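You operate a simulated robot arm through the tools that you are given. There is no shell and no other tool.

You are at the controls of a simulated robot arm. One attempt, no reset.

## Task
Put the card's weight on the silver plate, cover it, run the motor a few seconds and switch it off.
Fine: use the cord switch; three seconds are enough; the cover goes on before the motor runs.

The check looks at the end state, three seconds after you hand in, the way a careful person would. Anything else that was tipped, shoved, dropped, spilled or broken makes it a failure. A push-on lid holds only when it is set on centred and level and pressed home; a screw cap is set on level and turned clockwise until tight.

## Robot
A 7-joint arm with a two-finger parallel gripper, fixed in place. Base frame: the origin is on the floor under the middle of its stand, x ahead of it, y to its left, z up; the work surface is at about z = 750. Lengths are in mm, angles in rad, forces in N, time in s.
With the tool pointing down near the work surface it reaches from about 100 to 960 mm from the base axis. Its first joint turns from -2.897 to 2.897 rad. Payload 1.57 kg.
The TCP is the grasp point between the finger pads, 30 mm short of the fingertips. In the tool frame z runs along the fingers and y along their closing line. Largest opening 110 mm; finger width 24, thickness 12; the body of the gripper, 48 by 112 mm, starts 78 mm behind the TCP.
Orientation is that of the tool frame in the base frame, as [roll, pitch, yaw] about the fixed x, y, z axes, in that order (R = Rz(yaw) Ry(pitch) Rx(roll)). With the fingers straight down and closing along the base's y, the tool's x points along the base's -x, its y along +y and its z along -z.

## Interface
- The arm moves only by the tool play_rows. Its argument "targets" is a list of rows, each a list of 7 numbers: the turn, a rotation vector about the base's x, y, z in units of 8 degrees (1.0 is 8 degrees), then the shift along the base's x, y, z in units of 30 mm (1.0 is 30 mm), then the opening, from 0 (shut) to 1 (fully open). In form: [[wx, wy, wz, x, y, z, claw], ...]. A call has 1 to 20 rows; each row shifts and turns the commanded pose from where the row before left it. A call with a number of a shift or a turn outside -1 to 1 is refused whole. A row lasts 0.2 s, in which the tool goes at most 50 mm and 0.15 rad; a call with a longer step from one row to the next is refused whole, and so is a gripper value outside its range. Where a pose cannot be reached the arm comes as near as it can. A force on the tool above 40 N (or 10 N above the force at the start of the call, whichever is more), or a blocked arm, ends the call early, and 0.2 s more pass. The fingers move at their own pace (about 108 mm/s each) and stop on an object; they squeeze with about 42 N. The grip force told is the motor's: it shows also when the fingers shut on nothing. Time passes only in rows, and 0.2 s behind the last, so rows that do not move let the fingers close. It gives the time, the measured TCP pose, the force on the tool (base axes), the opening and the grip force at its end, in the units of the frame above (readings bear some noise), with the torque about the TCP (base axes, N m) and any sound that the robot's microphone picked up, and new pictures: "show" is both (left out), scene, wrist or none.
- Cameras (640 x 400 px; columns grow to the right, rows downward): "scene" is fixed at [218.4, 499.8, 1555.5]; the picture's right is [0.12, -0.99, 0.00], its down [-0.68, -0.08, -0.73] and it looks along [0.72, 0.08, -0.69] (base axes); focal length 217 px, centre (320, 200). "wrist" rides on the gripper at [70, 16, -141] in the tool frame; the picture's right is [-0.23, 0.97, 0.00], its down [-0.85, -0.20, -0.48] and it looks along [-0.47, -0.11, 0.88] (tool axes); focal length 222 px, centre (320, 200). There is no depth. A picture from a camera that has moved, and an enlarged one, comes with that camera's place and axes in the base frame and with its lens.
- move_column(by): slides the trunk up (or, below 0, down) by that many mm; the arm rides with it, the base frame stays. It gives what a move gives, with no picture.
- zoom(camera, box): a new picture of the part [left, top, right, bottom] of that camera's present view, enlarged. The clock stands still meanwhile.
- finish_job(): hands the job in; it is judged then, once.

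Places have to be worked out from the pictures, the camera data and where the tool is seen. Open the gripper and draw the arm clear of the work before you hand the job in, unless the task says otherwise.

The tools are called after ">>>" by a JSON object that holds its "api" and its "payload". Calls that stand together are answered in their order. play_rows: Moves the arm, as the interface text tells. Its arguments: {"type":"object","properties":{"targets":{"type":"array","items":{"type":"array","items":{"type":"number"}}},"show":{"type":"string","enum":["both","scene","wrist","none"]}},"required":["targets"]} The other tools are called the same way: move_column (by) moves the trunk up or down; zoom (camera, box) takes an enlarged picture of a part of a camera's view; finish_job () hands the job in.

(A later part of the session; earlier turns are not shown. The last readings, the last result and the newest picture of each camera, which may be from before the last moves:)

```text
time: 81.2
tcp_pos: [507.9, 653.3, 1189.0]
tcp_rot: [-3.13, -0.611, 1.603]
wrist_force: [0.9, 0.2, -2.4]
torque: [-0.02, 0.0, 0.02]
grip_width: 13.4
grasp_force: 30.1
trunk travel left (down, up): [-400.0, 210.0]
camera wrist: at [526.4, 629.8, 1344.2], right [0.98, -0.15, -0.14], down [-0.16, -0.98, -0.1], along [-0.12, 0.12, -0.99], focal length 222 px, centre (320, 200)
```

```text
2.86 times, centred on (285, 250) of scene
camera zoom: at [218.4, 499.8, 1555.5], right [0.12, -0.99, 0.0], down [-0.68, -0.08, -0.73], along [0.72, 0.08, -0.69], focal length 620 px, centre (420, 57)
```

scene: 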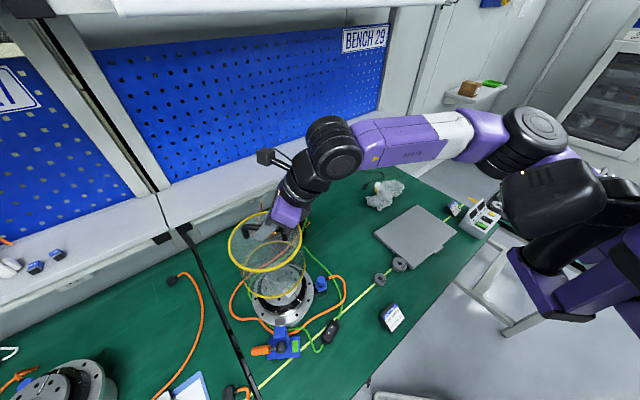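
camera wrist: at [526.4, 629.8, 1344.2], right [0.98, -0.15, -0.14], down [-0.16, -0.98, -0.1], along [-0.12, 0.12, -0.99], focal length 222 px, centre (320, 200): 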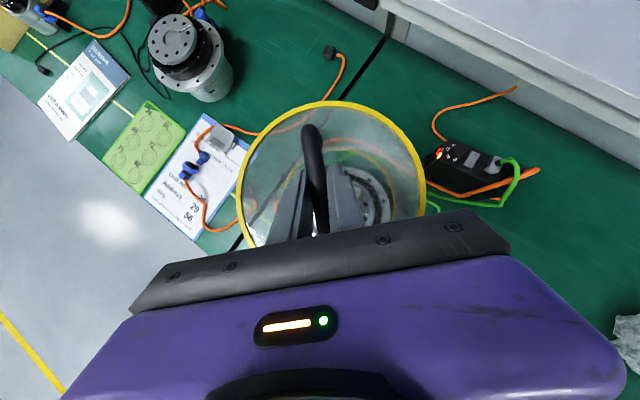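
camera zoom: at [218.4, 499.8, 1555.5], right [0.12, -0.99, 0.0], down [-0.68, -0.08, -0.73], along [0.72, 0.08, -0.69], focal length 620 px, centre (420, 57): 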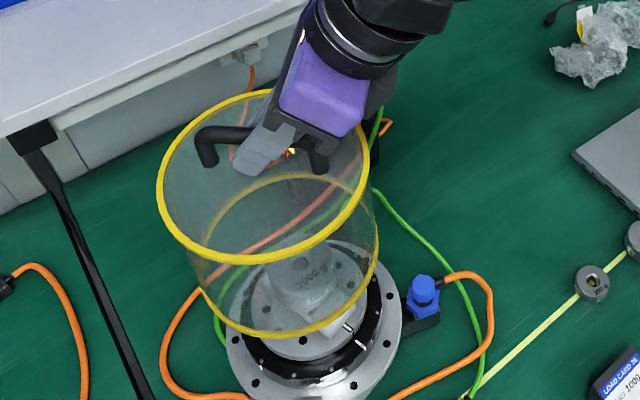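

The cover is over the motor. I lower it so its lower rim is about 30 mm above the black ring, then compare rim and ring closely.

>>> {"api": "play_rows", "payload": {"targets": [[0, 0, 0, 0, 0, -0.4, 0], [0, 0, 0, 0, 0, -0.4, 0], [0, 0, 0, 0, 0, -0.4, 0], [0, 0, 0, 0, 0, -0.4, 0], [0, 0, 0, 0, 0, -0.4, 0], [0, 0, 0, 0, 0, -0.4, 0], [0, 0, 0, 0, 0, -0.4, 0], [0, 0, 0, 0, 0, -0.4, 0], [0, 0, 0, 0, 0, 0, 0], [0, 0, 0, 0, 0, 0, 0]]}}

>>> {"api": "zoom", "payload": {"camera": "wrist", "box": [220, 80, 440, 240]}}

>>> {"api": "zoom", "payload": {"camera": "scene", "box": [240, 210, 330, 320]}}

```text
time: 83.5
tcp_pos: [508.5, 652.1, 1092.1]
tcp_rot: [-3.129, -0.61, 1.603]
wrist_force: [0.8, 1.8, -2.6]
torque: [0.02, 0.0, 0.01]
grip_width: 13.8
grasp_force: 30.2
trunk travel left (down, up): [-400.0, 210.0]
camera wrist: at [528.5, 629.7, 1247.9], right [0.98, -0.15, -0.14], down [-0.16, -0.98, -0.1], along [-0.12, 0.12, -0.99], focal length 222 px, centre (320, 200)
```

scene: 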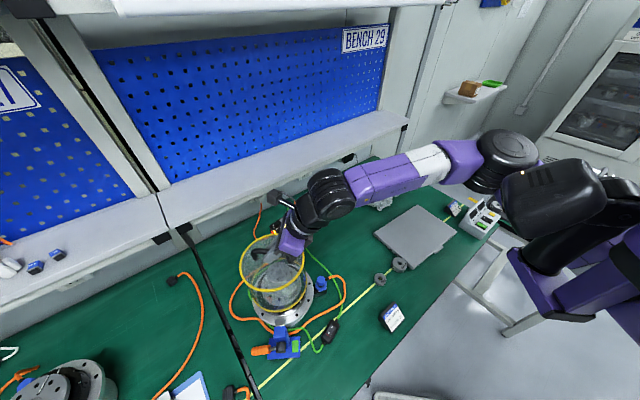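
wrist: 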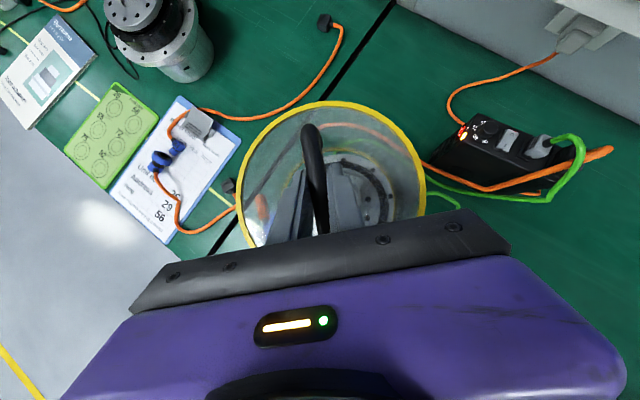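

```text
2.50 times, centred on (330, 160) of wrist
camera zoom: at [528.5, 629.7, 1247.9], right [0.98, -0.15, -0.14], down [-0.16, -0.98, -0.1], along [-0.12, 0.12, -0.99], focal length 555 px, centre (295, 300)
```

zoom: 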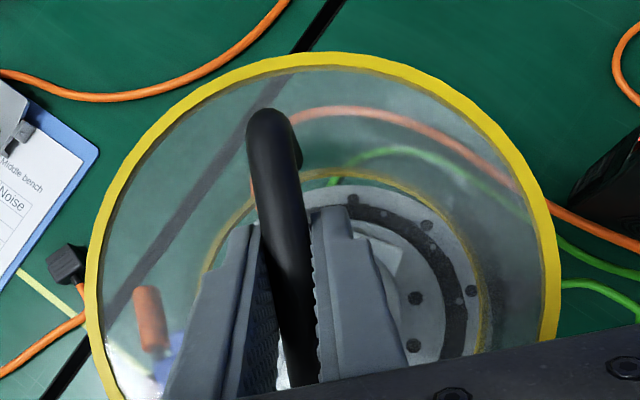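

```text
3.64 times, centred on (285, 265) of scene
camera zoom: at [218.4, 499.8, 1555.5], right [0.12, -0.99, 0.0], down [-0.68, -0.08, -0.73], along [0.72, 0.08, -0.69], focal length 789 px, centre (447, -36)
```

zoom: 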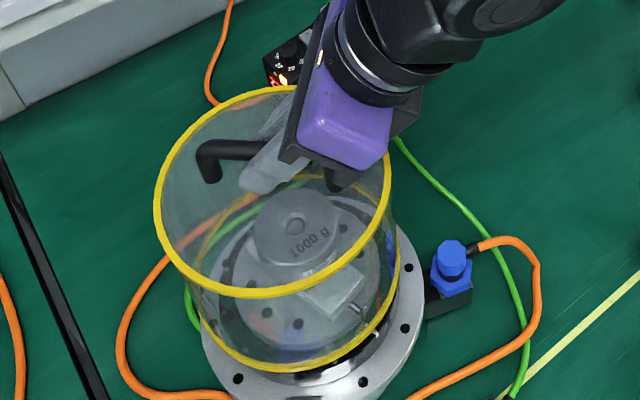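

>>> {"api": "zoom", "payload": {"camera": "scene", "box": [248, 240, 328, 320]}}

>>> {"api": "zoom", "payload": {"camera": "wrist", "box": [320, 120, 430, 225]}}

>>> {"api": "zoom", "payload": {"camera": "wrist", "box": [230, 130, 330, 245]}}

```text
5.00 times, centred on (288, 280) of scene
camera zoom: at [218.4, 499.8, 1555.5], right [0.12, -0.99, 0.0], down [-0.68, -0.08, -0.73], along [0.72, 0.08, -0.69], focal length 1086 px, centre (480, -200)
```

zoom: 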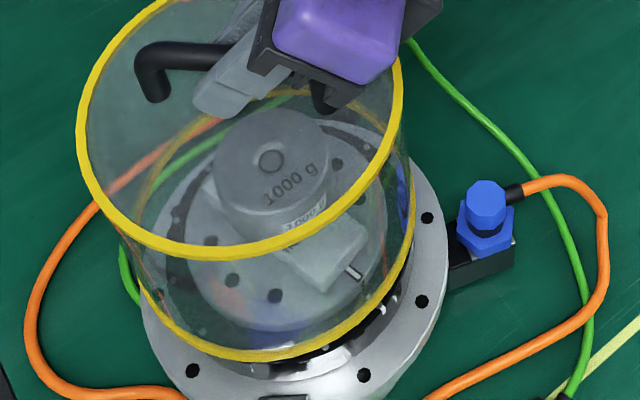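

```text
3.81 times, centred on (375, 172) of wrist
camera zoom: at [528.5, 629.7, 1247.9], right [0.98, -0.15, -0.14], down [-0.16, -0.98, -0.1], along [-0.12, 0.12, -0.99], focal length 846 px, centre (110, 305)
```

zoom: 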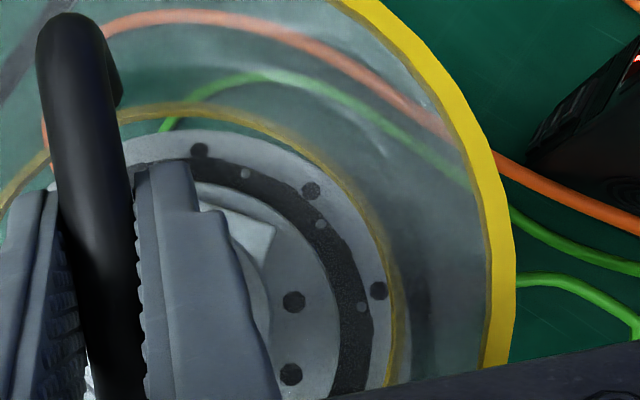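

```text
3.48 times, centred on (280, 188) of wrist
camera zoom: at [528.5, 629.7, 1247.9], right [0.98, -0.15, -0.14], down [-0.16, -0.98, -0.1], along [-0.12, 0.12, -0.99], focal length 773 px, centre (459, 244)
```

zoom: 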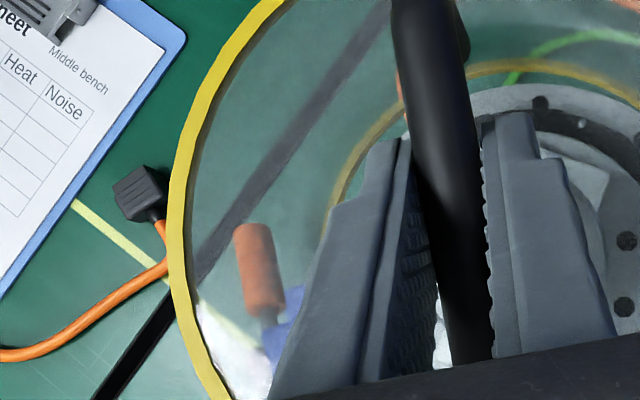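

By both cameras the cover sits about 2 mm too far in +y. I shift it 2 mm in -y and lower to just above the black ring, where rim and ring are nearly in one plane and easy to compare.

>>> {"api": "play_rows", "payload": {"targets": [[0, 0, 0, 0, -0.067, -0.25, 0], [0, 0, 0, 0, 0, -0.25, 0], [0, 0, 0, 0, 0, -0.25, 0], [0, 0, 0, 0, 0, 0, 0], [0, 0, 0, 0, 0, 0, 0]], "show": "none"}}

>>> {"api": "zoom", "payload": {"camera": "scene", "box": [248, 240, 328, 320]}}

>>> {"api": "zoom", "payload": {"camera": "wrist", "box": [320, 120, 430, 225]}}

```text
time: 84.7
tcp_pos: [509.0, 649.7, 1069.6]
tcp_rot: [-3.129, -0.61, 1.603]
wrist_force: [0.7, -0.8, -2.2]
torque: [-0.01, 0.01, -0.02]
grip_width: 13.3
grasp_force: 29.7
trunk travel left (down, up): [-400.0, 210.0]
```

```text
5.00 times, centred on (288, 280) of scene
camera zoom: at [218.4, 499.8, 1555.5], right [0.12, -0.99, 0.0], down [-0.68, -0.08, -0.73], along [0.72, 0.08, -0.69], focal length 1086 px, centre (480, -200)
```

zoom: 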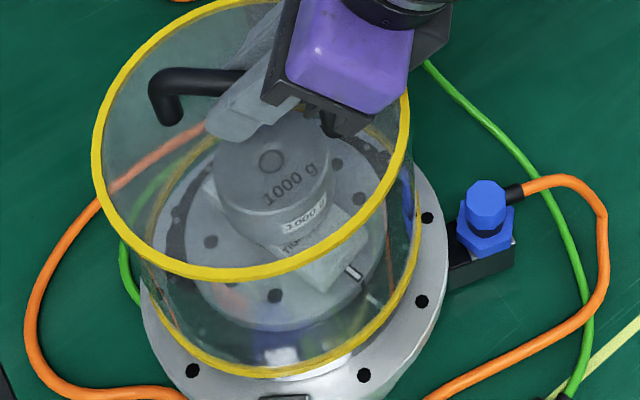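

```text
3.81 times, centred on (375, 172) of wrist
camera zoom: at [527.9, 627.0, 1225.7], right [0.98, -0.15, -0.14], down [-0.16, -0.98, -0.1], along [-0.12, 0.12, -0.99], focal length 846 px, centre (110, 305)
```

zoom: 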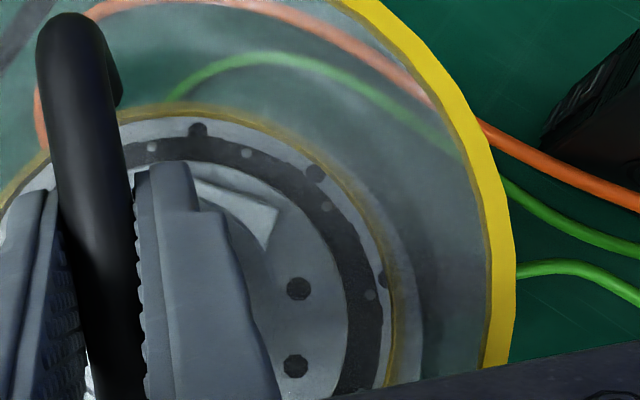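

I zoom tighter on the rim's left, right and near edges to judge the centring.

>>> {"api": "zoom", "payload": {"camera": "scene", "box": [244, 285, 268, 309]}}

>>> {"api": "zoom", "payload": {"camera": "scene", "box": [294, 275, 318, 299]}}

>>> {"api": "zoom", "payload": {"camera": "scene", "box": [264, 298, 300, 322]}}

>>> {"api": "zoom", "payload": {"camera": "wrist", "box": [375, 160, 425, 225]}}

>>> {"api": "zoom", "payload": {"camera": "wrist", "box": [320, 130, 380, 180]}}

```text
16.00 times, centred on (256, 297) of scene
camera zoom: at [218.4, 499.8, 1555.5], right [0.12, -0.99, 0.0], down [-0.68, -0.08, -0.73], along [0.72, 0.08, -0.69], focal length 3474 px, centre (1344, -1352)
```

zoom: 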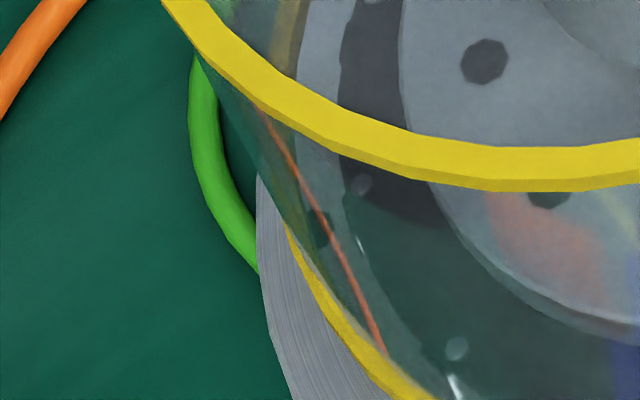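

```text
16.00 times, centred on (306, 287) of scene
camera zoom: at [218.4, 499.8, 1555.5], right [0.12, -0.99, 0.0], down [-0.68, -0.08, -0.73], along [0.72, 0.08, -0.69], focal length 3474 px, centre (544, -1192)
```

zoom: 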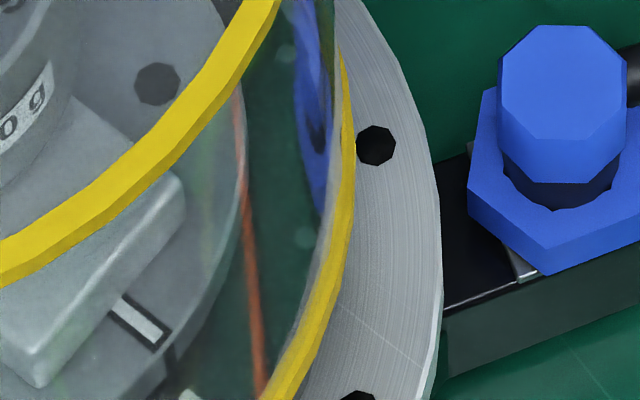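

```text
16.00 times, centred on (282, 310) of scene
camera zoom: at [218.4, 499.8, 1555.5], right [0.12, -0.99, 0.0], down [-0.68, -0.08, -0.73], along [0.72, 0.08, -0.69], focal length 3474 px, centre (928, -1560)
```

zoom: 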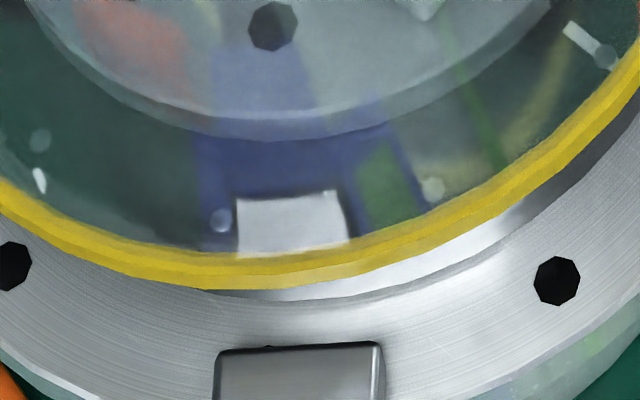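

```text
6.15 times, centred on (400, 192) of wrist
camera zoom: at [527.9, 627.0, 1225.7], right [0.98, -0.15, -0.14], down [-0.16, -0.98, -0.1], along [-0.12, 0.12, -0.99], focal length 1367 px, centre (-172, 246)
```

zoom: 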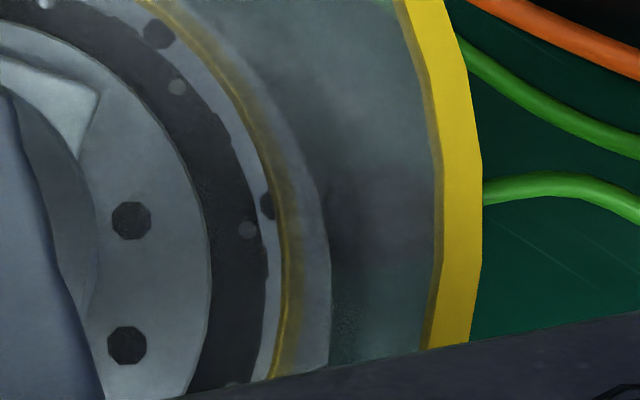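

```text
8.00 times, centred on (350, 155) of wrist
camera zoom: at [527.9, 627.0, 1225.7], right [0.98, -0.15, -0.14], down [-0.16, -0.98, -0.1], along [-0.12, 0.12, -0.99], focal length 1777 px, centre (80, 560)
```

zoom: 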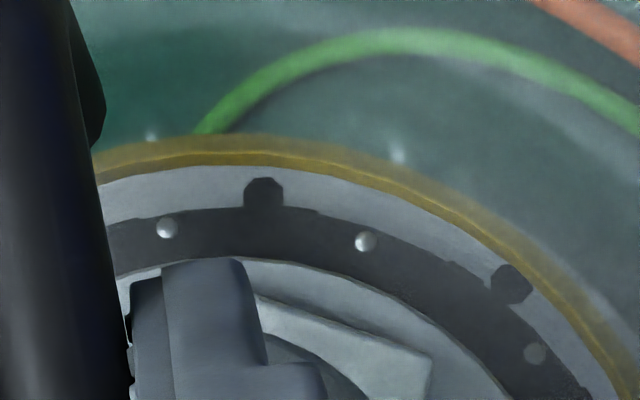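

The comparison suggests the ring's radius is about 77 and the rim's inner radius about 78.5; the cover needs to go roughly +2.5 mm in x and -2.5 mm in y. I shift it and look again.

>>> {"api": "play_rows", "payload": {"targets": [[0, 0, 0, 0.083, -0.083, 0, 0], [0, 0, 0, 0, 0, 0, 0]], "show": "none"}}

>>> {"api": "zoom", "payload": {"camera": "scene", "box": [244, 285, 268, 309]}}

>>> {"api": "zoom", "payload": {"camera": "scene", "box": [294, 275, 318, 299]}}

>>> {"api": "zoom", "payload": {"camera": "scene", "box": [264, 298, 300, 322]}}

>>> {"api": "zoom", "payload": {"camera": "wrist", "box": [375, 160, 425, 225]}}

>>> {"api": "zoom", "payload": {"camera": "wrist", "box": [320, 130, 380, 180]}}

```text
time: 85.2
tcp_pos: [511.9, 647.8, 1070.5]
tcp_rot: [-3.129, -0.612, 1.603]
wrist_force: [-0.1, -0.2, -3.4]
torque: [-0.02, -0.01, -0.03]
grip_width: 13.5
grasp_force: 30.3
trunk travel left (down, up): [-400.0, 210.0]
```

```text
16.00 times, centred on (256, 297) of scene
camera zoom: at [218.4, 499.8, 1555.5], right [0.12, -0.99, 0.0], down [-0.68, -0.08, -0.73], along [0.72, 0.08, -0.69], focal length 3474 px, centre (1344, -1352)
```

zoom: 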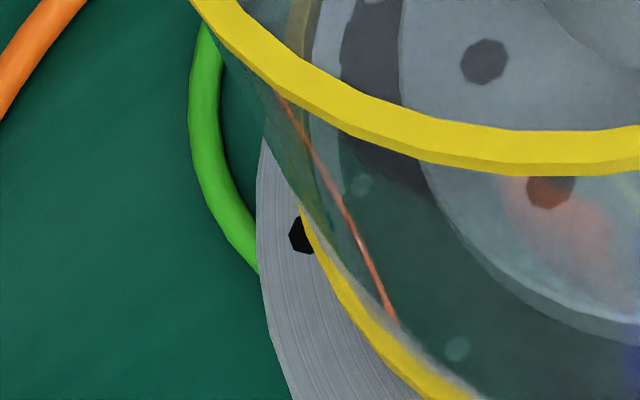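

```text
16.00 times, centred on (306, 287) of scene
camera zoom: at [218.4, 499.8, 1555.5], right [0.12, -0.99, 0.0], down [-0.68, -0.08, -0.73], along [0.72, 0.08, -0.69], focal length 3474 px, centre (544, -1192)
```

zoom: 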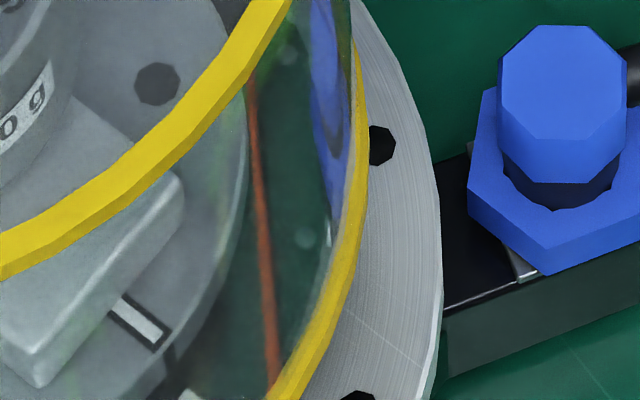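

```text
16.00 times, centred on (282, 310) of scene
camera zoom: at [218.4, 499.8, 1555.5], right [0.12, -0.99, 0.0], down [-0.68, -0.08, -0.73], along [0.72, 0.08, -0.69], focal length 3474 px, centre (928, -1560)
```

zoom: 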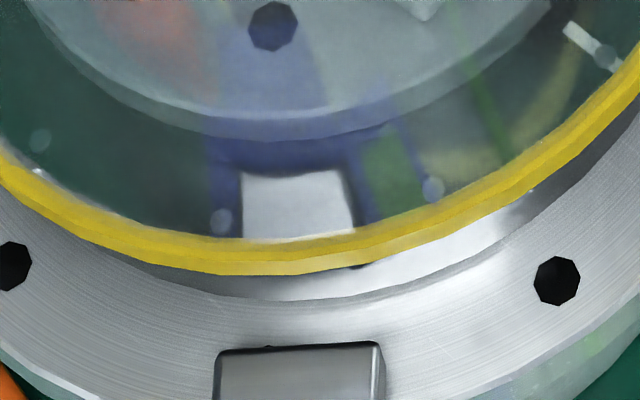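

```text
6.15 times, centred on (400, 192) of wrist
camera zoom: at [530.2, 624.8, 1226.6], right [0.98, -0.15, -0.14], down [-0.16, -0.98, -0.1], along [-0.12, 0.12, -0.99], focal length 1367 px, centre (-172, 246)
```

zoom: 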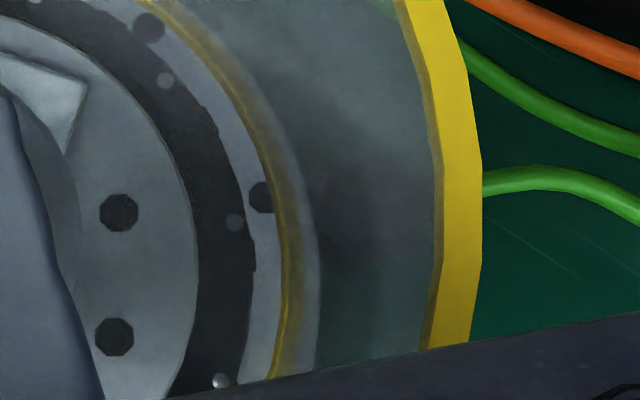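

```text
8.00 times, centred on (350, 155) of wrist
camera zoom: at [530.2, 624.8, 1226.6], right [0.98, -0.15, -0.14], down [-0.16, -0.98, -0.1], along [-0.12, 0.12, -0.99], focal length 1777 px, centre (80, 560)
```

zoom: 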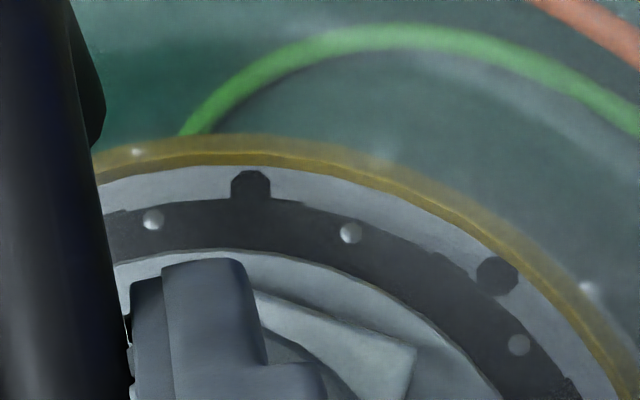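

Now both cameras put the cover within about 1 mm of centred. I lower it slowly, watching the force where the rim meets the ring.

>>> {"api": "play_rows", "payload": {"targets": [[0, 0, 0, 0, 0, -0.1, 0], [0, 0, 0, 0, 0, -0.1, 0], [0, 0, 0, 0, 0, -0.1, 0], [0, 0, 0, 0, 0, -0.1, 0], [0, 0, 0, 0, 0, 0, 0]], "show": "none"}}

>>> {"api": "zoom", "payload": {"camera": "scene", "box": [264, 298, 300, 322]}}

>>> {"api": "zoom", "payload": {"camera": "wrist", "box": [375, 160, 425, 225]}}

>>> {"api": "zoom", "payload": {"camera": "wrist", "box": [320, 130, 380, 180]}}

```text
time: 86.5
tcp_pos: [511.1, 649.2, 1058.8]
tcp_rot: [-3.13, -0.611, 1.602]
wrist_force: [0.3, -0.2, -2.8]
torque: [0.05, -0.01, -0.01]
grip_width: 13.7
grasp_force: 30.0
trunk travel left (down, up): [-400.0, 210.0]
```

```text
16.00 times, centred on (282, 310) of scene
camera zoom: at [218.4, 499.8, 1555.5], right [0.12, -0.99, 0.0], down [-0.68, -0.08, -0.73], along [0.72, 0.08, -0.69], focal length 3474 px, centre (928, -1560)
```

zoom: 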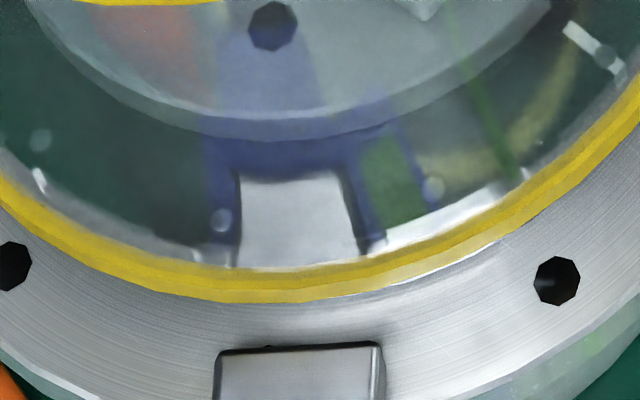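

```text
6.15 times, centred on (400, 192) of wrist
camera zoom: at [529.8, 625.4, 1213.9], right [0.98, -0.15, -0.14], down [-0.16, -0.98, -0.1], along [-0.12, 0.12, -0.99], focal length 1367 px, centre (-172, 246)
```

zoom: 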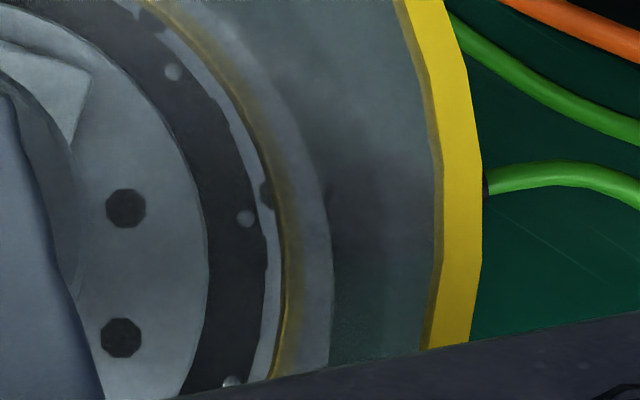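

```text
8.00 times, centred on (350, 155) of wrist
camera zoom: at [529.8, 625.4, 1213.9], right [0.98, -0.15, -0.14], down [-0.16, -0.98, -0.1], along [-0.12, 0.12, -0.99], focal length 1777 px, centre (80, 560)
```

zoom: 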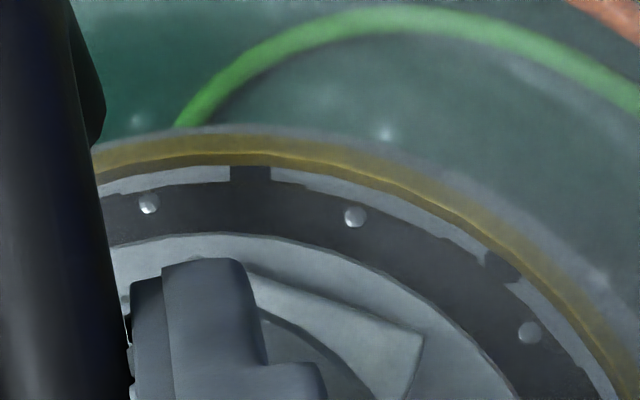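

>>> {"api": "zoom", "payload": {"camera": "scene", "box": [294, 265, 318, 289]}}

>>> {"api": "zoom", "payload": {"camera": "scene", "box": [250, 262, 274, 286]}}

>>> {"api": "zoom", "payload": {"camera": "scene", "box": [250, 285, 274, 309]}}

>>> {"api": "zoom", "payload": {"camera": "scene", "box": [294, 285, 318, 309]}}

```text
16.00 times, centred on (306, 277) of scene
camera zoom: at [218.4, 499.8, 1555.5], right [0.12, -0.99, 0.0], down [-0.68, -0.08, -0.73], along [0.72, 0.08, -0.69], focal length 3474 px, centre (544, -1032)
```

zoom: 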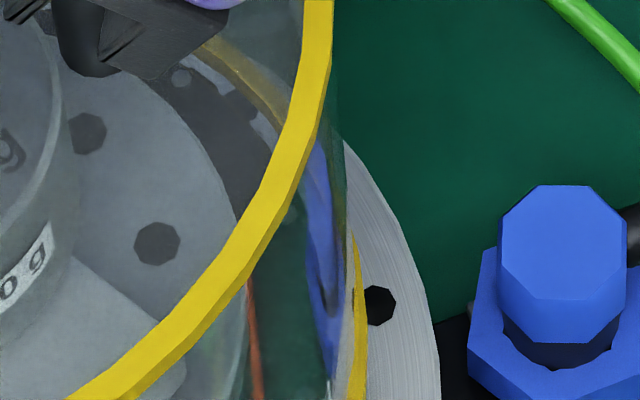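

```text
16.00 times, centred on (262, 274) of scene
camera zoom: at [218.4, 499.8, 1555.5], right [0.12, -0.99, 0.0], down [-0.68, -0.08, -0.73], along [0.72, 0.08, -0.69], focal length 3474 px, centre (1248, -984)
```

zoom: 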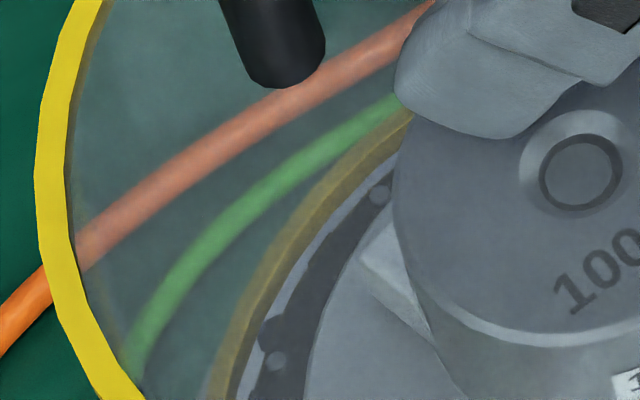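

```text
16.00 times, centred on (262, 297) of scene
camera zoom: at [218.4, 499.8, 1555.5], right [0.12, -0.99, 0.0], down [-0.68, -0.08, -0.73], along [0.72, 0.08, -0.69], focal length 3474 px, centre (1248, -1352)
```

zoom: 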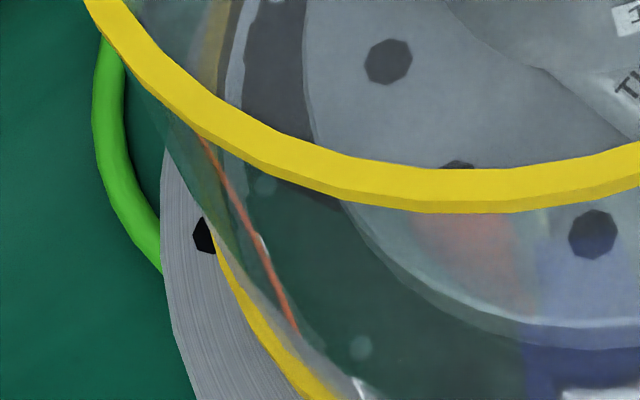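

```text
16.00 times, centred on (306, 297) of scene
camera zoom: at [218.4, 499.8, 1555.5], right [0.12, -0.99, 0.0], down [-0.68, -0.08, -0.73], along [0.72, 0.08, -0.69], focal length 3474 px, centre (544, -1352)
```

zoom: 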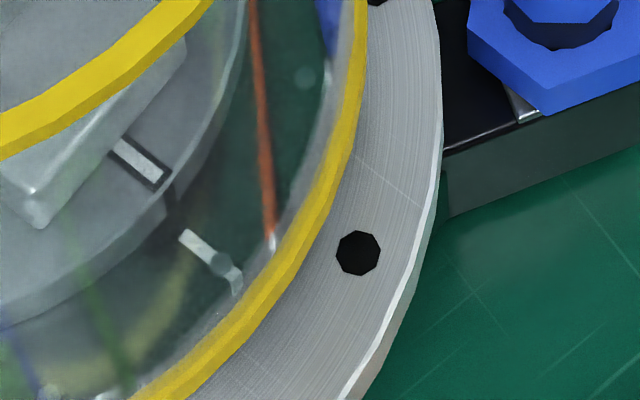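

No contact yet although the rim should be at the ring's top level. I keep lowering in small steps and watch the force.

>>> {"api": "play_rows", "payload": {"targets": [[0, 0, 0, 0, -0.02, -0.08, 0], [0, 0, 0, 0, -0.02, -0.08, 0], [0, 0, 0, 0, 0, 0, 0]], "show": "none"}}

>>> {"api": "zoom", "payload": {"camera": "scene", "box": [264, 298, 300, 322]}}

>>> {"api": "zoom", "payload": {"camera": "wrist", "box": [320, 130, 430, 225]}}

```text
time: 87.2
tcp_pos: [510.5, 647.4, 1053.8]
tcp_rot: [-3.13, -0.611, 1.604]
wrist_force: [0.1, 0.5, -3.1]
torque: [-0.06, 0.01, 0.02]
grip_width: 13.4
grasp_force: 30.3
trunk travel left (down, up): [-400.0, 210.0]
```

```text
16.00 times, centred on (282, 310) of scene
camera zoom: at [218.4, 499.8, 1555.5], right [0.12, -0.99, 0.0], down [-0.68, -0.08, -0.73], along [0.72, 0.08, -0.69], focal length 3474 px, centre (928, -1560)
```

zoom: 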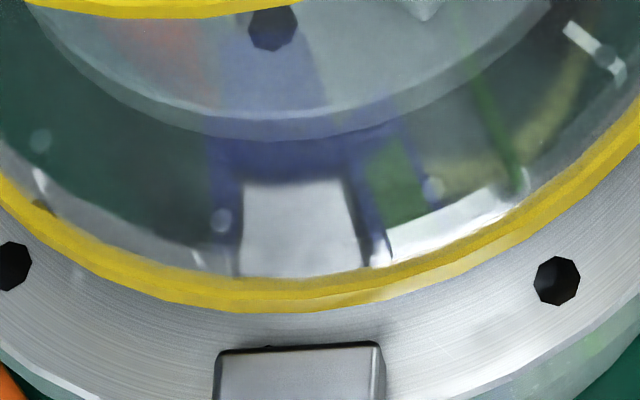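

```text
4.21 times, centred on (375, 178) of wrist
camera zoom: at [529.7, 623.9, 1209.6], right [0.98, -0.15, -0.14], down [-0.16, -0.98, -0.1], along [-0.12, 0.12, -0.99], focal length 935 px, centre (88, 295)
```

zoom: 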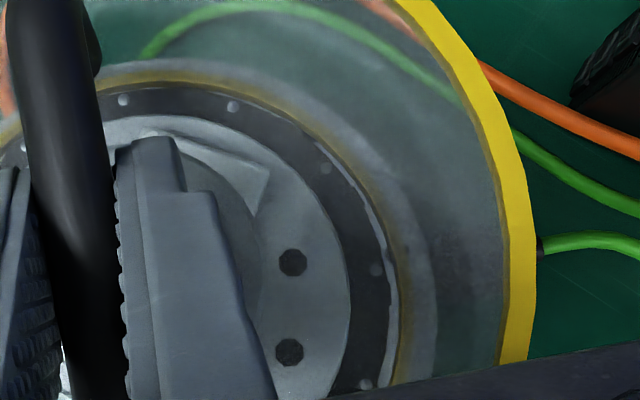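

The rim now hugs the black ring all round with no contact force, so it is sliding over the ring. I continue down in small steps.

>>> {"api": "play_rows", "payload": {"targets": [[0, 0, 0, 0, 0, -0.08, 0], [0, 0, 0, 0, 0, -0.08, 0], [0, 0, 0, 0, 0, -0.08, 0], [0, 0, 0, 0, 0, 0, 0]], "show": "none"}}

>>> {"api": "zoom", "payload": {"camera": "scene", "box": [244, 240, 328, 322]}}

>>> {"api": "zoom", "payload": {"camera": "wrist", "box": [320, 130, 430, 225]}}

```text
time: 88.2
tcp_pos: [510.8, 647.4, 1046.5]
tcp_rot: [-3.129, -0.61, 1.603]
wrist_force: [-0.8, -0.5, -2.7]
torque: [-0.07, 0.02, 0.01]
grip_width: 13.5
grasp_force: 30.3
trunk travel left (down, up): [-400.0, 210.0]
```

```text
4.88 times, centred on (286, 281) of scene
camera zoom: at [218.4, 499.8, 1555.5], right [0.12, -0.99, 0.0], down [-0.68, -0.08, -0.73], along [0.72, 0.08, -0.69], focal length 1059 px, centre (486, -195)
```

zoom: 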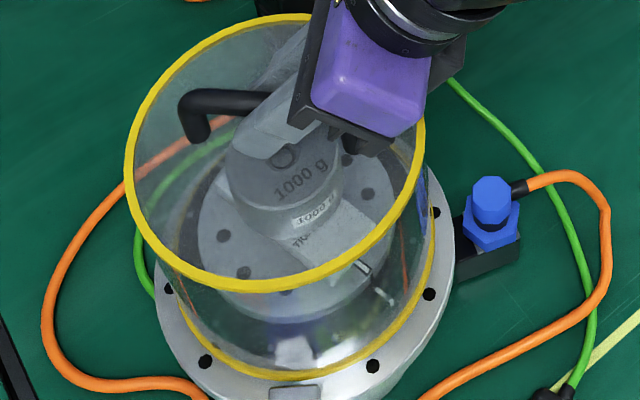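

```text
4.21 times, centred on (375, 178) of wrist
camera zoom: at [529.4, 623.7, 1201.8], right [0.98, -0.15, -0.14], down [-0.16, -0.98, -0.1], along [-0.12, 0.12, -0.99], focal length 935 px, centre (88, 295)
```

zoom: 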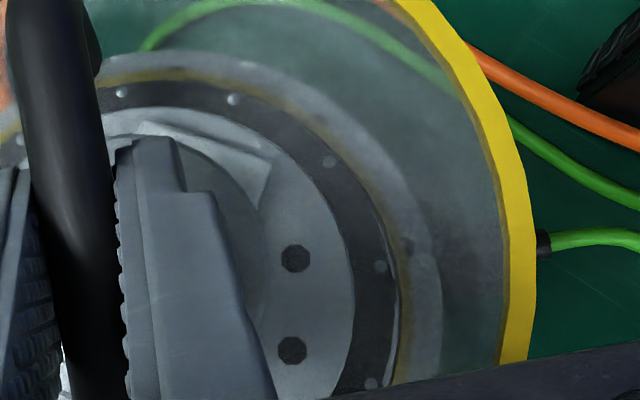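

>>> {"api": "play_rows", "payload": {"targets": [[0, 0, 0, 0, 0, -0.08, 0], [0, 0, 0, 0, 0, -0.08, 0], [0, 0, 0, 0, 0, 0, 0]], "show": "none"}}

>>> {"api": "zoom", "payload": {"camera": "scene", "box": [260, 298, 310, 326]}}

>>> {"api": "zoom", "payload": {"camera": "wrist", "box": [320, 130, 430, 225]}}

```text
time: 89.0
tcp_pos: [511.5, 649.1, 1042.7]
tcp_rot: [-3.128, -0.611, 1.602]
wrist_force: [0.2, 0.5, -2.8]
torque: [-0.03, -0.02, -0.02]
grip_width: 13.8
grasp_force: 29.9
trunk travel left (down, up): [-400.0, 210.0]
```

```text
12.80 times, centred on (285, 312) of scene
camera zoom: at [218.4, 499.8, 1555.5], right [0.12, -0.99, 0.0], down [-0.68, -0.08, -0.73], along [0.72, 0.08, -0.69], focal length 2779 px, centre (768, -1234)
```

zoom: 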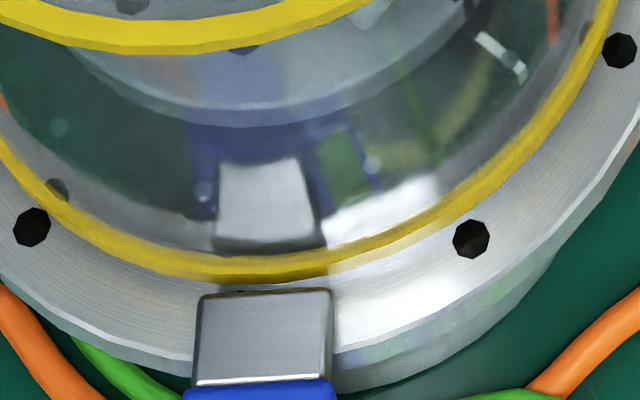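

```text
4.21 times, centred on (375, 178) of wrist
camera zoom: at [529.6, 624.6, 1197.5], right [0.98, -0.15, -0.14], down [-0.16, -0.98, -0.1], along [-0.12, 0.12, -0.99], focal length 935 px, centre (88, 295)
```

zoom: 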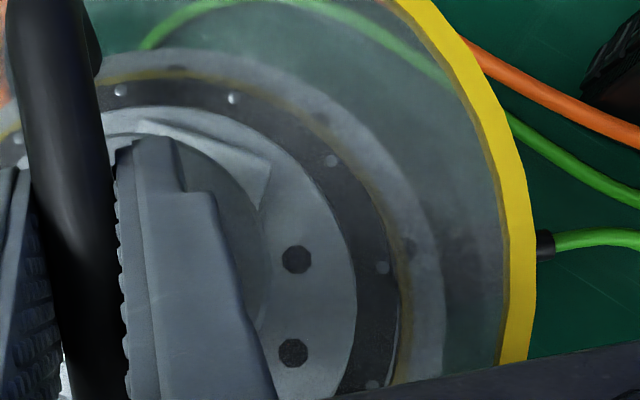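

The rim is close to the clamp's jaw but clear, force still nil. I continue in 1.5-2 mm steps.

>>> {"api": "play_rows", "payload": {"targets": [[0, 0, 0, 0, 0, -0.06, 0], [0, 0, 0, 0, 0, -0.06, 0], [0, 0, 0, 0, 0, 0, 0]], "show": "none"}}

>>> {"api": "zoom", "payload": {"camera": "scene", "box": [260, 298, 310, 326]}}

```text
time: 89.8
tcp_pos: [511.1, 649.3, 1039.2]
tcp_rot: [-3.131, -0.611, 1.603]
wrist_force: [0.8, 0.2, -2.2]
torque: [-0.02, 0.0, 0.02]
grip_width: 13.6
grasp_force: 30.2
trunk travel left (down, up): [-400.0, 210.0]
```

```text
12.80 times, centred on (285, 312) of scene
camera zoom: at [218.4, 499.8, 1555.5], right [0.12, -0.99, 0.0], down [-0.68, -0.08, -0.73], along [0.72, 0.08, -0.69], focal length 2779 px, centre (768, -1234)
```

zoom: 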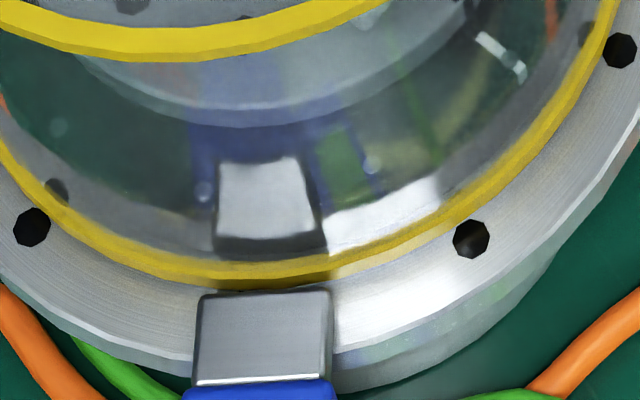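

>>> {"api": "play_rows", "payload": {"targets": [[0, 0, 0, 0, 0, -0.06, 0], [0, 0, 0, 0, 0, -0.06, 0], [0, 0, 0, 0, 0, 0, 0]], "show": "none"}}

>>> {"api": "zoom", "payload": {"camera": "scene", "box": [260, 298, 310, 326]}}

```text
time: 90.7
tcp_pos: [510.5, 648.2, 1033.7]
tcp_rot: [-3.129, -0.609, 1.603]
wrist_force: [-0.6, 0.1, -2.8]
torque: [-0.01, 0.04, 0.02]
grip_width: 13.3
grasp_force: 30.0
trunk travel left (down, up): [-400.0, 210.0]
```

```text
12.80 times, centred on (285, 312) of scene
camera zoom: at [218.4, 499.8, 1555.5], right [0.12, -0.99, 0.0], down [-0.68, -0.08, -0.73], along [0.72, 0.08, -0.69], focal length 2779 px, centre (768, -1234)
```

zoom: 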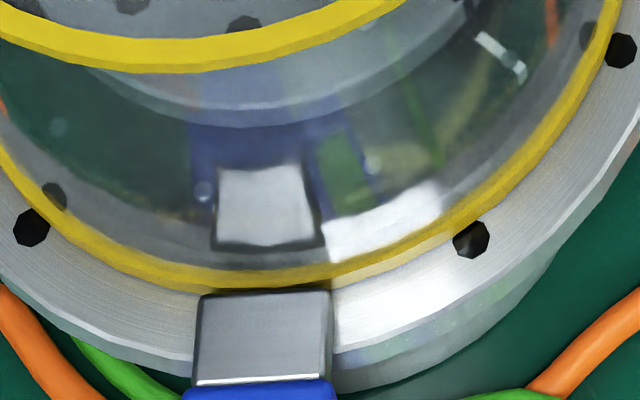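

>>> {"api": "play_rows", "payload": {"targets": [[0, 0, 0, 0, 0, -0.05, 0], [0, 0, 0, 0, 0, -0.05, 0], [0, 0, 0, 0, 0, 0, 0]], "show": "none"}}

>>> {"api": "zoom", "payload": {"camera": "scene", "box": [260, 298, 310, 326]}}

```text
time: 91.5
tcp_pos: [511.0, 647.5, 1031.8]
tcp_rot: [-3.131, -0.612, 1.604]
wrist_force: [2.2, -0.3, 3.7]
torque: [0.21, 0.14, -0.08]
grip_width: 13.8
grasp_force: 30.0
trunk travel left (down, up): [-400.0, 210.0]
```

```text
12.80 times, centred on (285, 312) of scene
camera zoom: at [218.4, 499.8, 1555.5], right [0.12, -0.99, 0.0], down [-0.68, -0.08, -0.73], along [0.72, 0.08, -0.69], focal length 2779 px, centre (768, -1234)
```

zoom: 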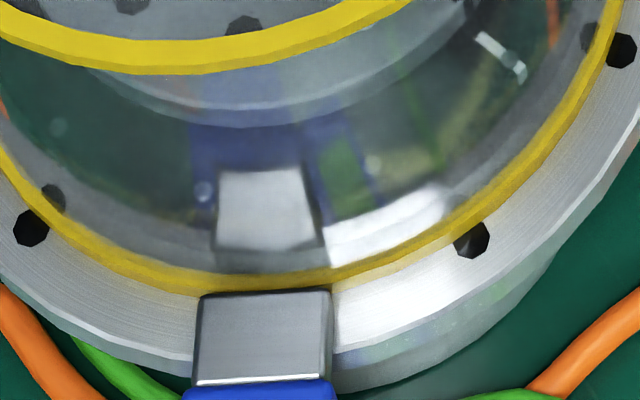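

Contact at about z 1032 with ~6 N. I press further in small steps to see whether it is home.

>>> {"api": "play_rows", "payload": {"targets": [[0, 0, 0, 0, 0, -0.05, 0], [0, 0, 0, 0, 0, -0.05, 0], [0, 0, 0, 0, 0, 0, 0]], "show": "none"}}

>>> {"api": "zoom", "payload": {"camera": "scene", "box": [240, 235, 330, 325]}}

>>> {"api": "zoom", "payload": {"camera": "scene", "box": [260, 298, 310, 326]}}

```text
time: 92.2
tcp_pos: [509.7, 647.8, 1029.9]
tcp_rot: [-3.131, -0.617, 1.602]
wrist_force: [5.7, 0.4, 25.4]
torque: [-0.06, -0.01, -0.19]
grip_width: 14.1
grasp_force: 30.5
trunk travel left (down, up): [-400.0, 210.0]
```

```text
4.44 times, centred on (285, 280) of scene
camera zoom: at [218.4, 499.8, 1555.5], right [0.12, -0.99, 0.0], down [-0.68, -0.08, -0.73], along [0.72, 0.08, -0.69], focal length 965 px, centre (476, -156)
```

zoom: 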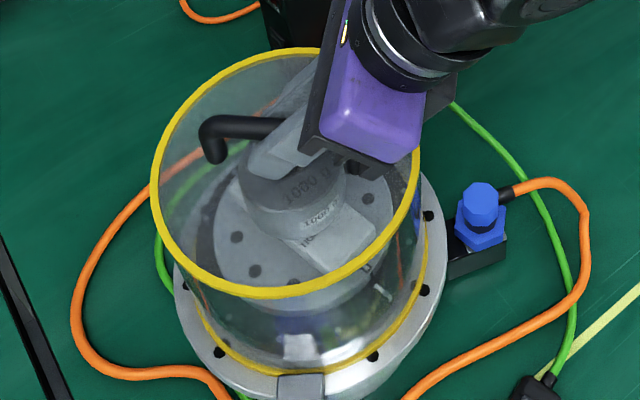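

```text
12.80 times, centred on (285, 312) of scene
camera zoom: at [218.4, 499.8, 1555.5], right [0.12, -0.99, 0.0], down [-0.68, -0.08, -0.73], along [0.72, 0.08, -0.69], focal length 2779 px, centre (768, -1234)
```

zoom: 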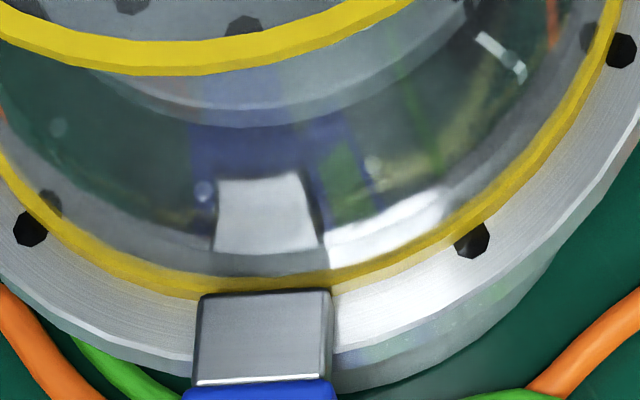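

Pressing with about 28 N, level (almost no torque), and the rim sits on the flange. I press a touch more, then relieve the force.

>>> {"api": "play_rows", "payload": {"targets": [[0, 0, 0, 0, 0, -0.03, 0], [0, 0, 0, 0, 0, 0, 0], [0, 0, 0, 0, 0, 0, 0]], "show": "none"}}

>>> {"api": "zoom", "payload": {"camera": "wrist", "box": [230, 90, 440, 240]}}

```text
time: 93.0
tcp_pos: [511.2, 647.9, 1028.0]
tcp_rot: [-3.132, -0.614, 1.602]
wrist_force: [7.0, 3.2, 24.8]
torque: [0.06, -0.03, -0.01]
grip_width: 13.7
grasp_force: 30.2
trunk travel left (down, up): [-400.0, 210.0]
```

```text
2.67 times, centred on (335, 165) of wrist
camera zoom: at [529.5, 623.9, 1183.7], right [0.98, -0.15, -0.14], down [-0.16, -0.98, -0.1], along [-0.12, 0.12, -0.99], focal length 592 px, centre (280, 293)
```

zoom: 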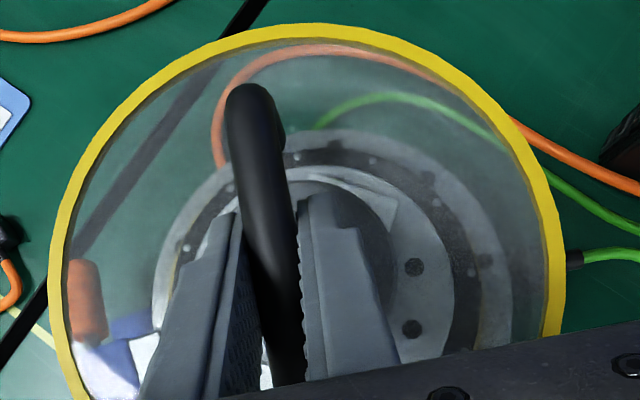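

The cover is seated. I ease off the push by 3 mm and open the fingers.

>>> {"api": "play_rows", "payload": {"targets": [[0, 0, 0, 0, 0, 0.07, 0], [0, 0, 0, 0, 0, 0.04, 0], [0, 0, 0, 0, 0, 0, 0.1], [0, 0, 0, 0, 0, 0, 0.25], [0, 0, 0, 0, 0, 0, 0.45], [0, 0, 0, 0, 0, 0, 0.45]]}}

>>> {"api": "zoom", "payload": {"camera": "scene", "box": [240, 235, 330, 325]}}

```text
time: 94.5
tcp_pos: [510.1, 648.0, 1029.1]
tcp_rot: [-3.129, -0.61, 1.602]
wrist_force: [-0.1, 1.0, -0.1]
torque: [0.0, -0.02, -0.01]
grip_width: 49.5
grasp_force: 0.1
trunk travel left (down, up): [-400.0, 210.0]
camera wrist: at [529.6, 624.1, 1185.8], right [0.98, -0.15, -0.14], down [-0.16, -0.98, -0.1], along [-0.12, 0.12, -0.99], focal length 222 px, centre (320, 200)
```

scene: 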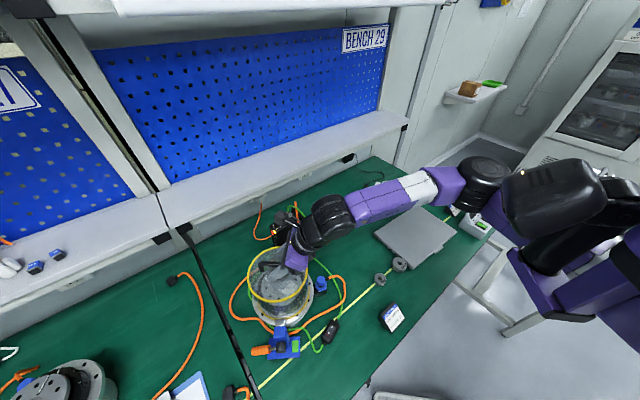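
wrist: 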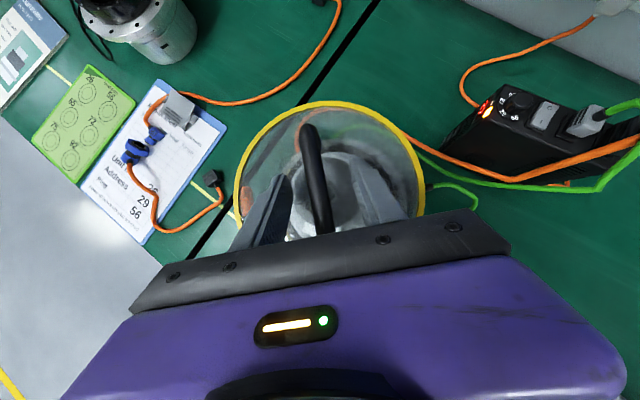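

```text
4.44 times, centred on (285, 280) of scene
camera zoom: at [218.4, 499.8, 1555.5], right [0.12, -0.99, 0.0], down [-0.68, -0.08, -0.73], along [0.72, 0.08, -0.69], focal length 965 px, centre (476, -156)
```

zoom: 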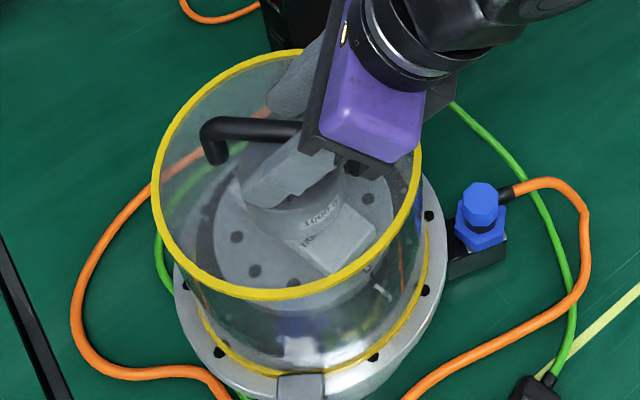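

Released; the cover stays put. I back the gripper out along its axis.

>>> {"api": "play_rows", "payload": {"targets": [[0, 0, 0, 0.01, -0.2, 0.28, 0.45], [0, 0, 0, 0.01, -0.3, 0.42, 0.45], [0, 0, 0, 0.01, -0.48, 0.68, 0.45], [0, 0, 0, 0.01, -0.48, 0.68, 0.45], [0, 0, 0, 0.01, -0.48, 0.68, 0.45], [0, 0, 0, 0, -0.6, 0.3, 0.45], [0, 0, 0, 0, -0.6, 0, 0.45], [0, 0, 0, 0, 0, 0, 0.45]]}}

>>> {"api": "zoom", "payload": {"camera": "scene", "box": [240, 235, 330, 325]}}

>>> {"api": "zoom", "payload": {"camera": "wrist", "box": [200, 50, 440, 230]}}

```text
time: 96.2
tcp_pos: [511.7, 553.9, 1121.9]
tcp_rot: [-3.129, -0.612, 1.603]
wrist_force: [-0.4, 0.4, -0.6]
torque: [-0.01, 0.0, -0.03]
grip_width: 49.6
grasp_force: 0.0
trunk travel left (down, up): [-400.0, 210.0]
camera wrist: at [530.7, 530.5, 1278.1], right [0.98, -0.15, -0.14], down [-0.16, -0.98, -0.1], along [-0.12, 0.12, -0.99], focal length 222 px, centre (320, 200)
```

scene: 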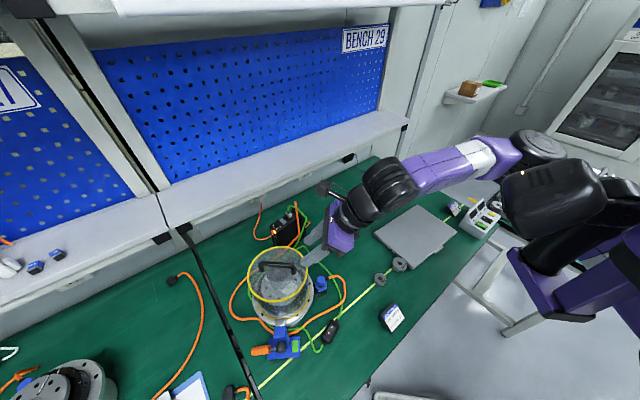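
wrist: 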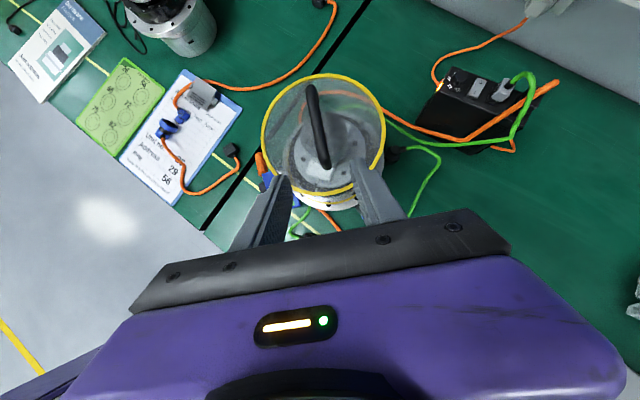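

```text
4.44 times, centred on (285, 280) of scene
camera zoom: at [218.4, 499.8, 1555.5], right [0.12, -0.99, 0.0], down [-0.68, -0.08, -0.73], along [0.72, 0.08, -0.69], focal length 965 px, centre (476, -156)
```

zoom: 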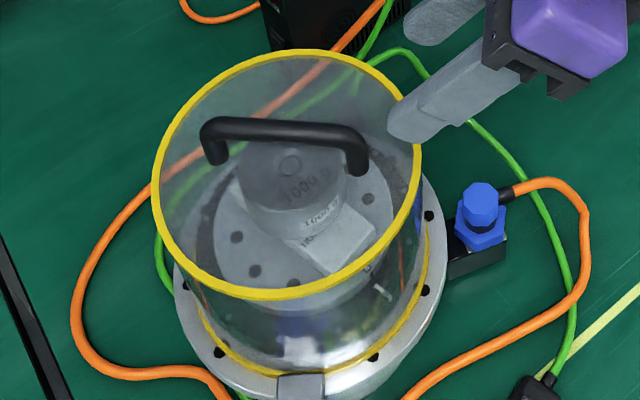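

```text
2.22 times, centred on (320, 140) of wrist
camera zoom: at [530.7, 530.5, 1278.1], right [0.98, -0.15, -0.14], down [-0.16, -0.98, -0.1], along [-0.12, 0.12, -0.99], focal length 494 px, centre (320, 333)
```

zoom: 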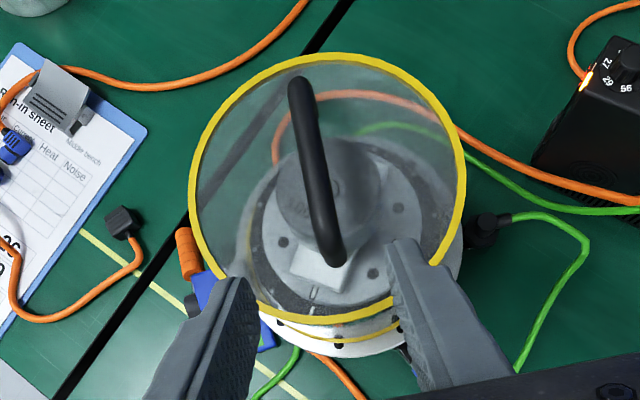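

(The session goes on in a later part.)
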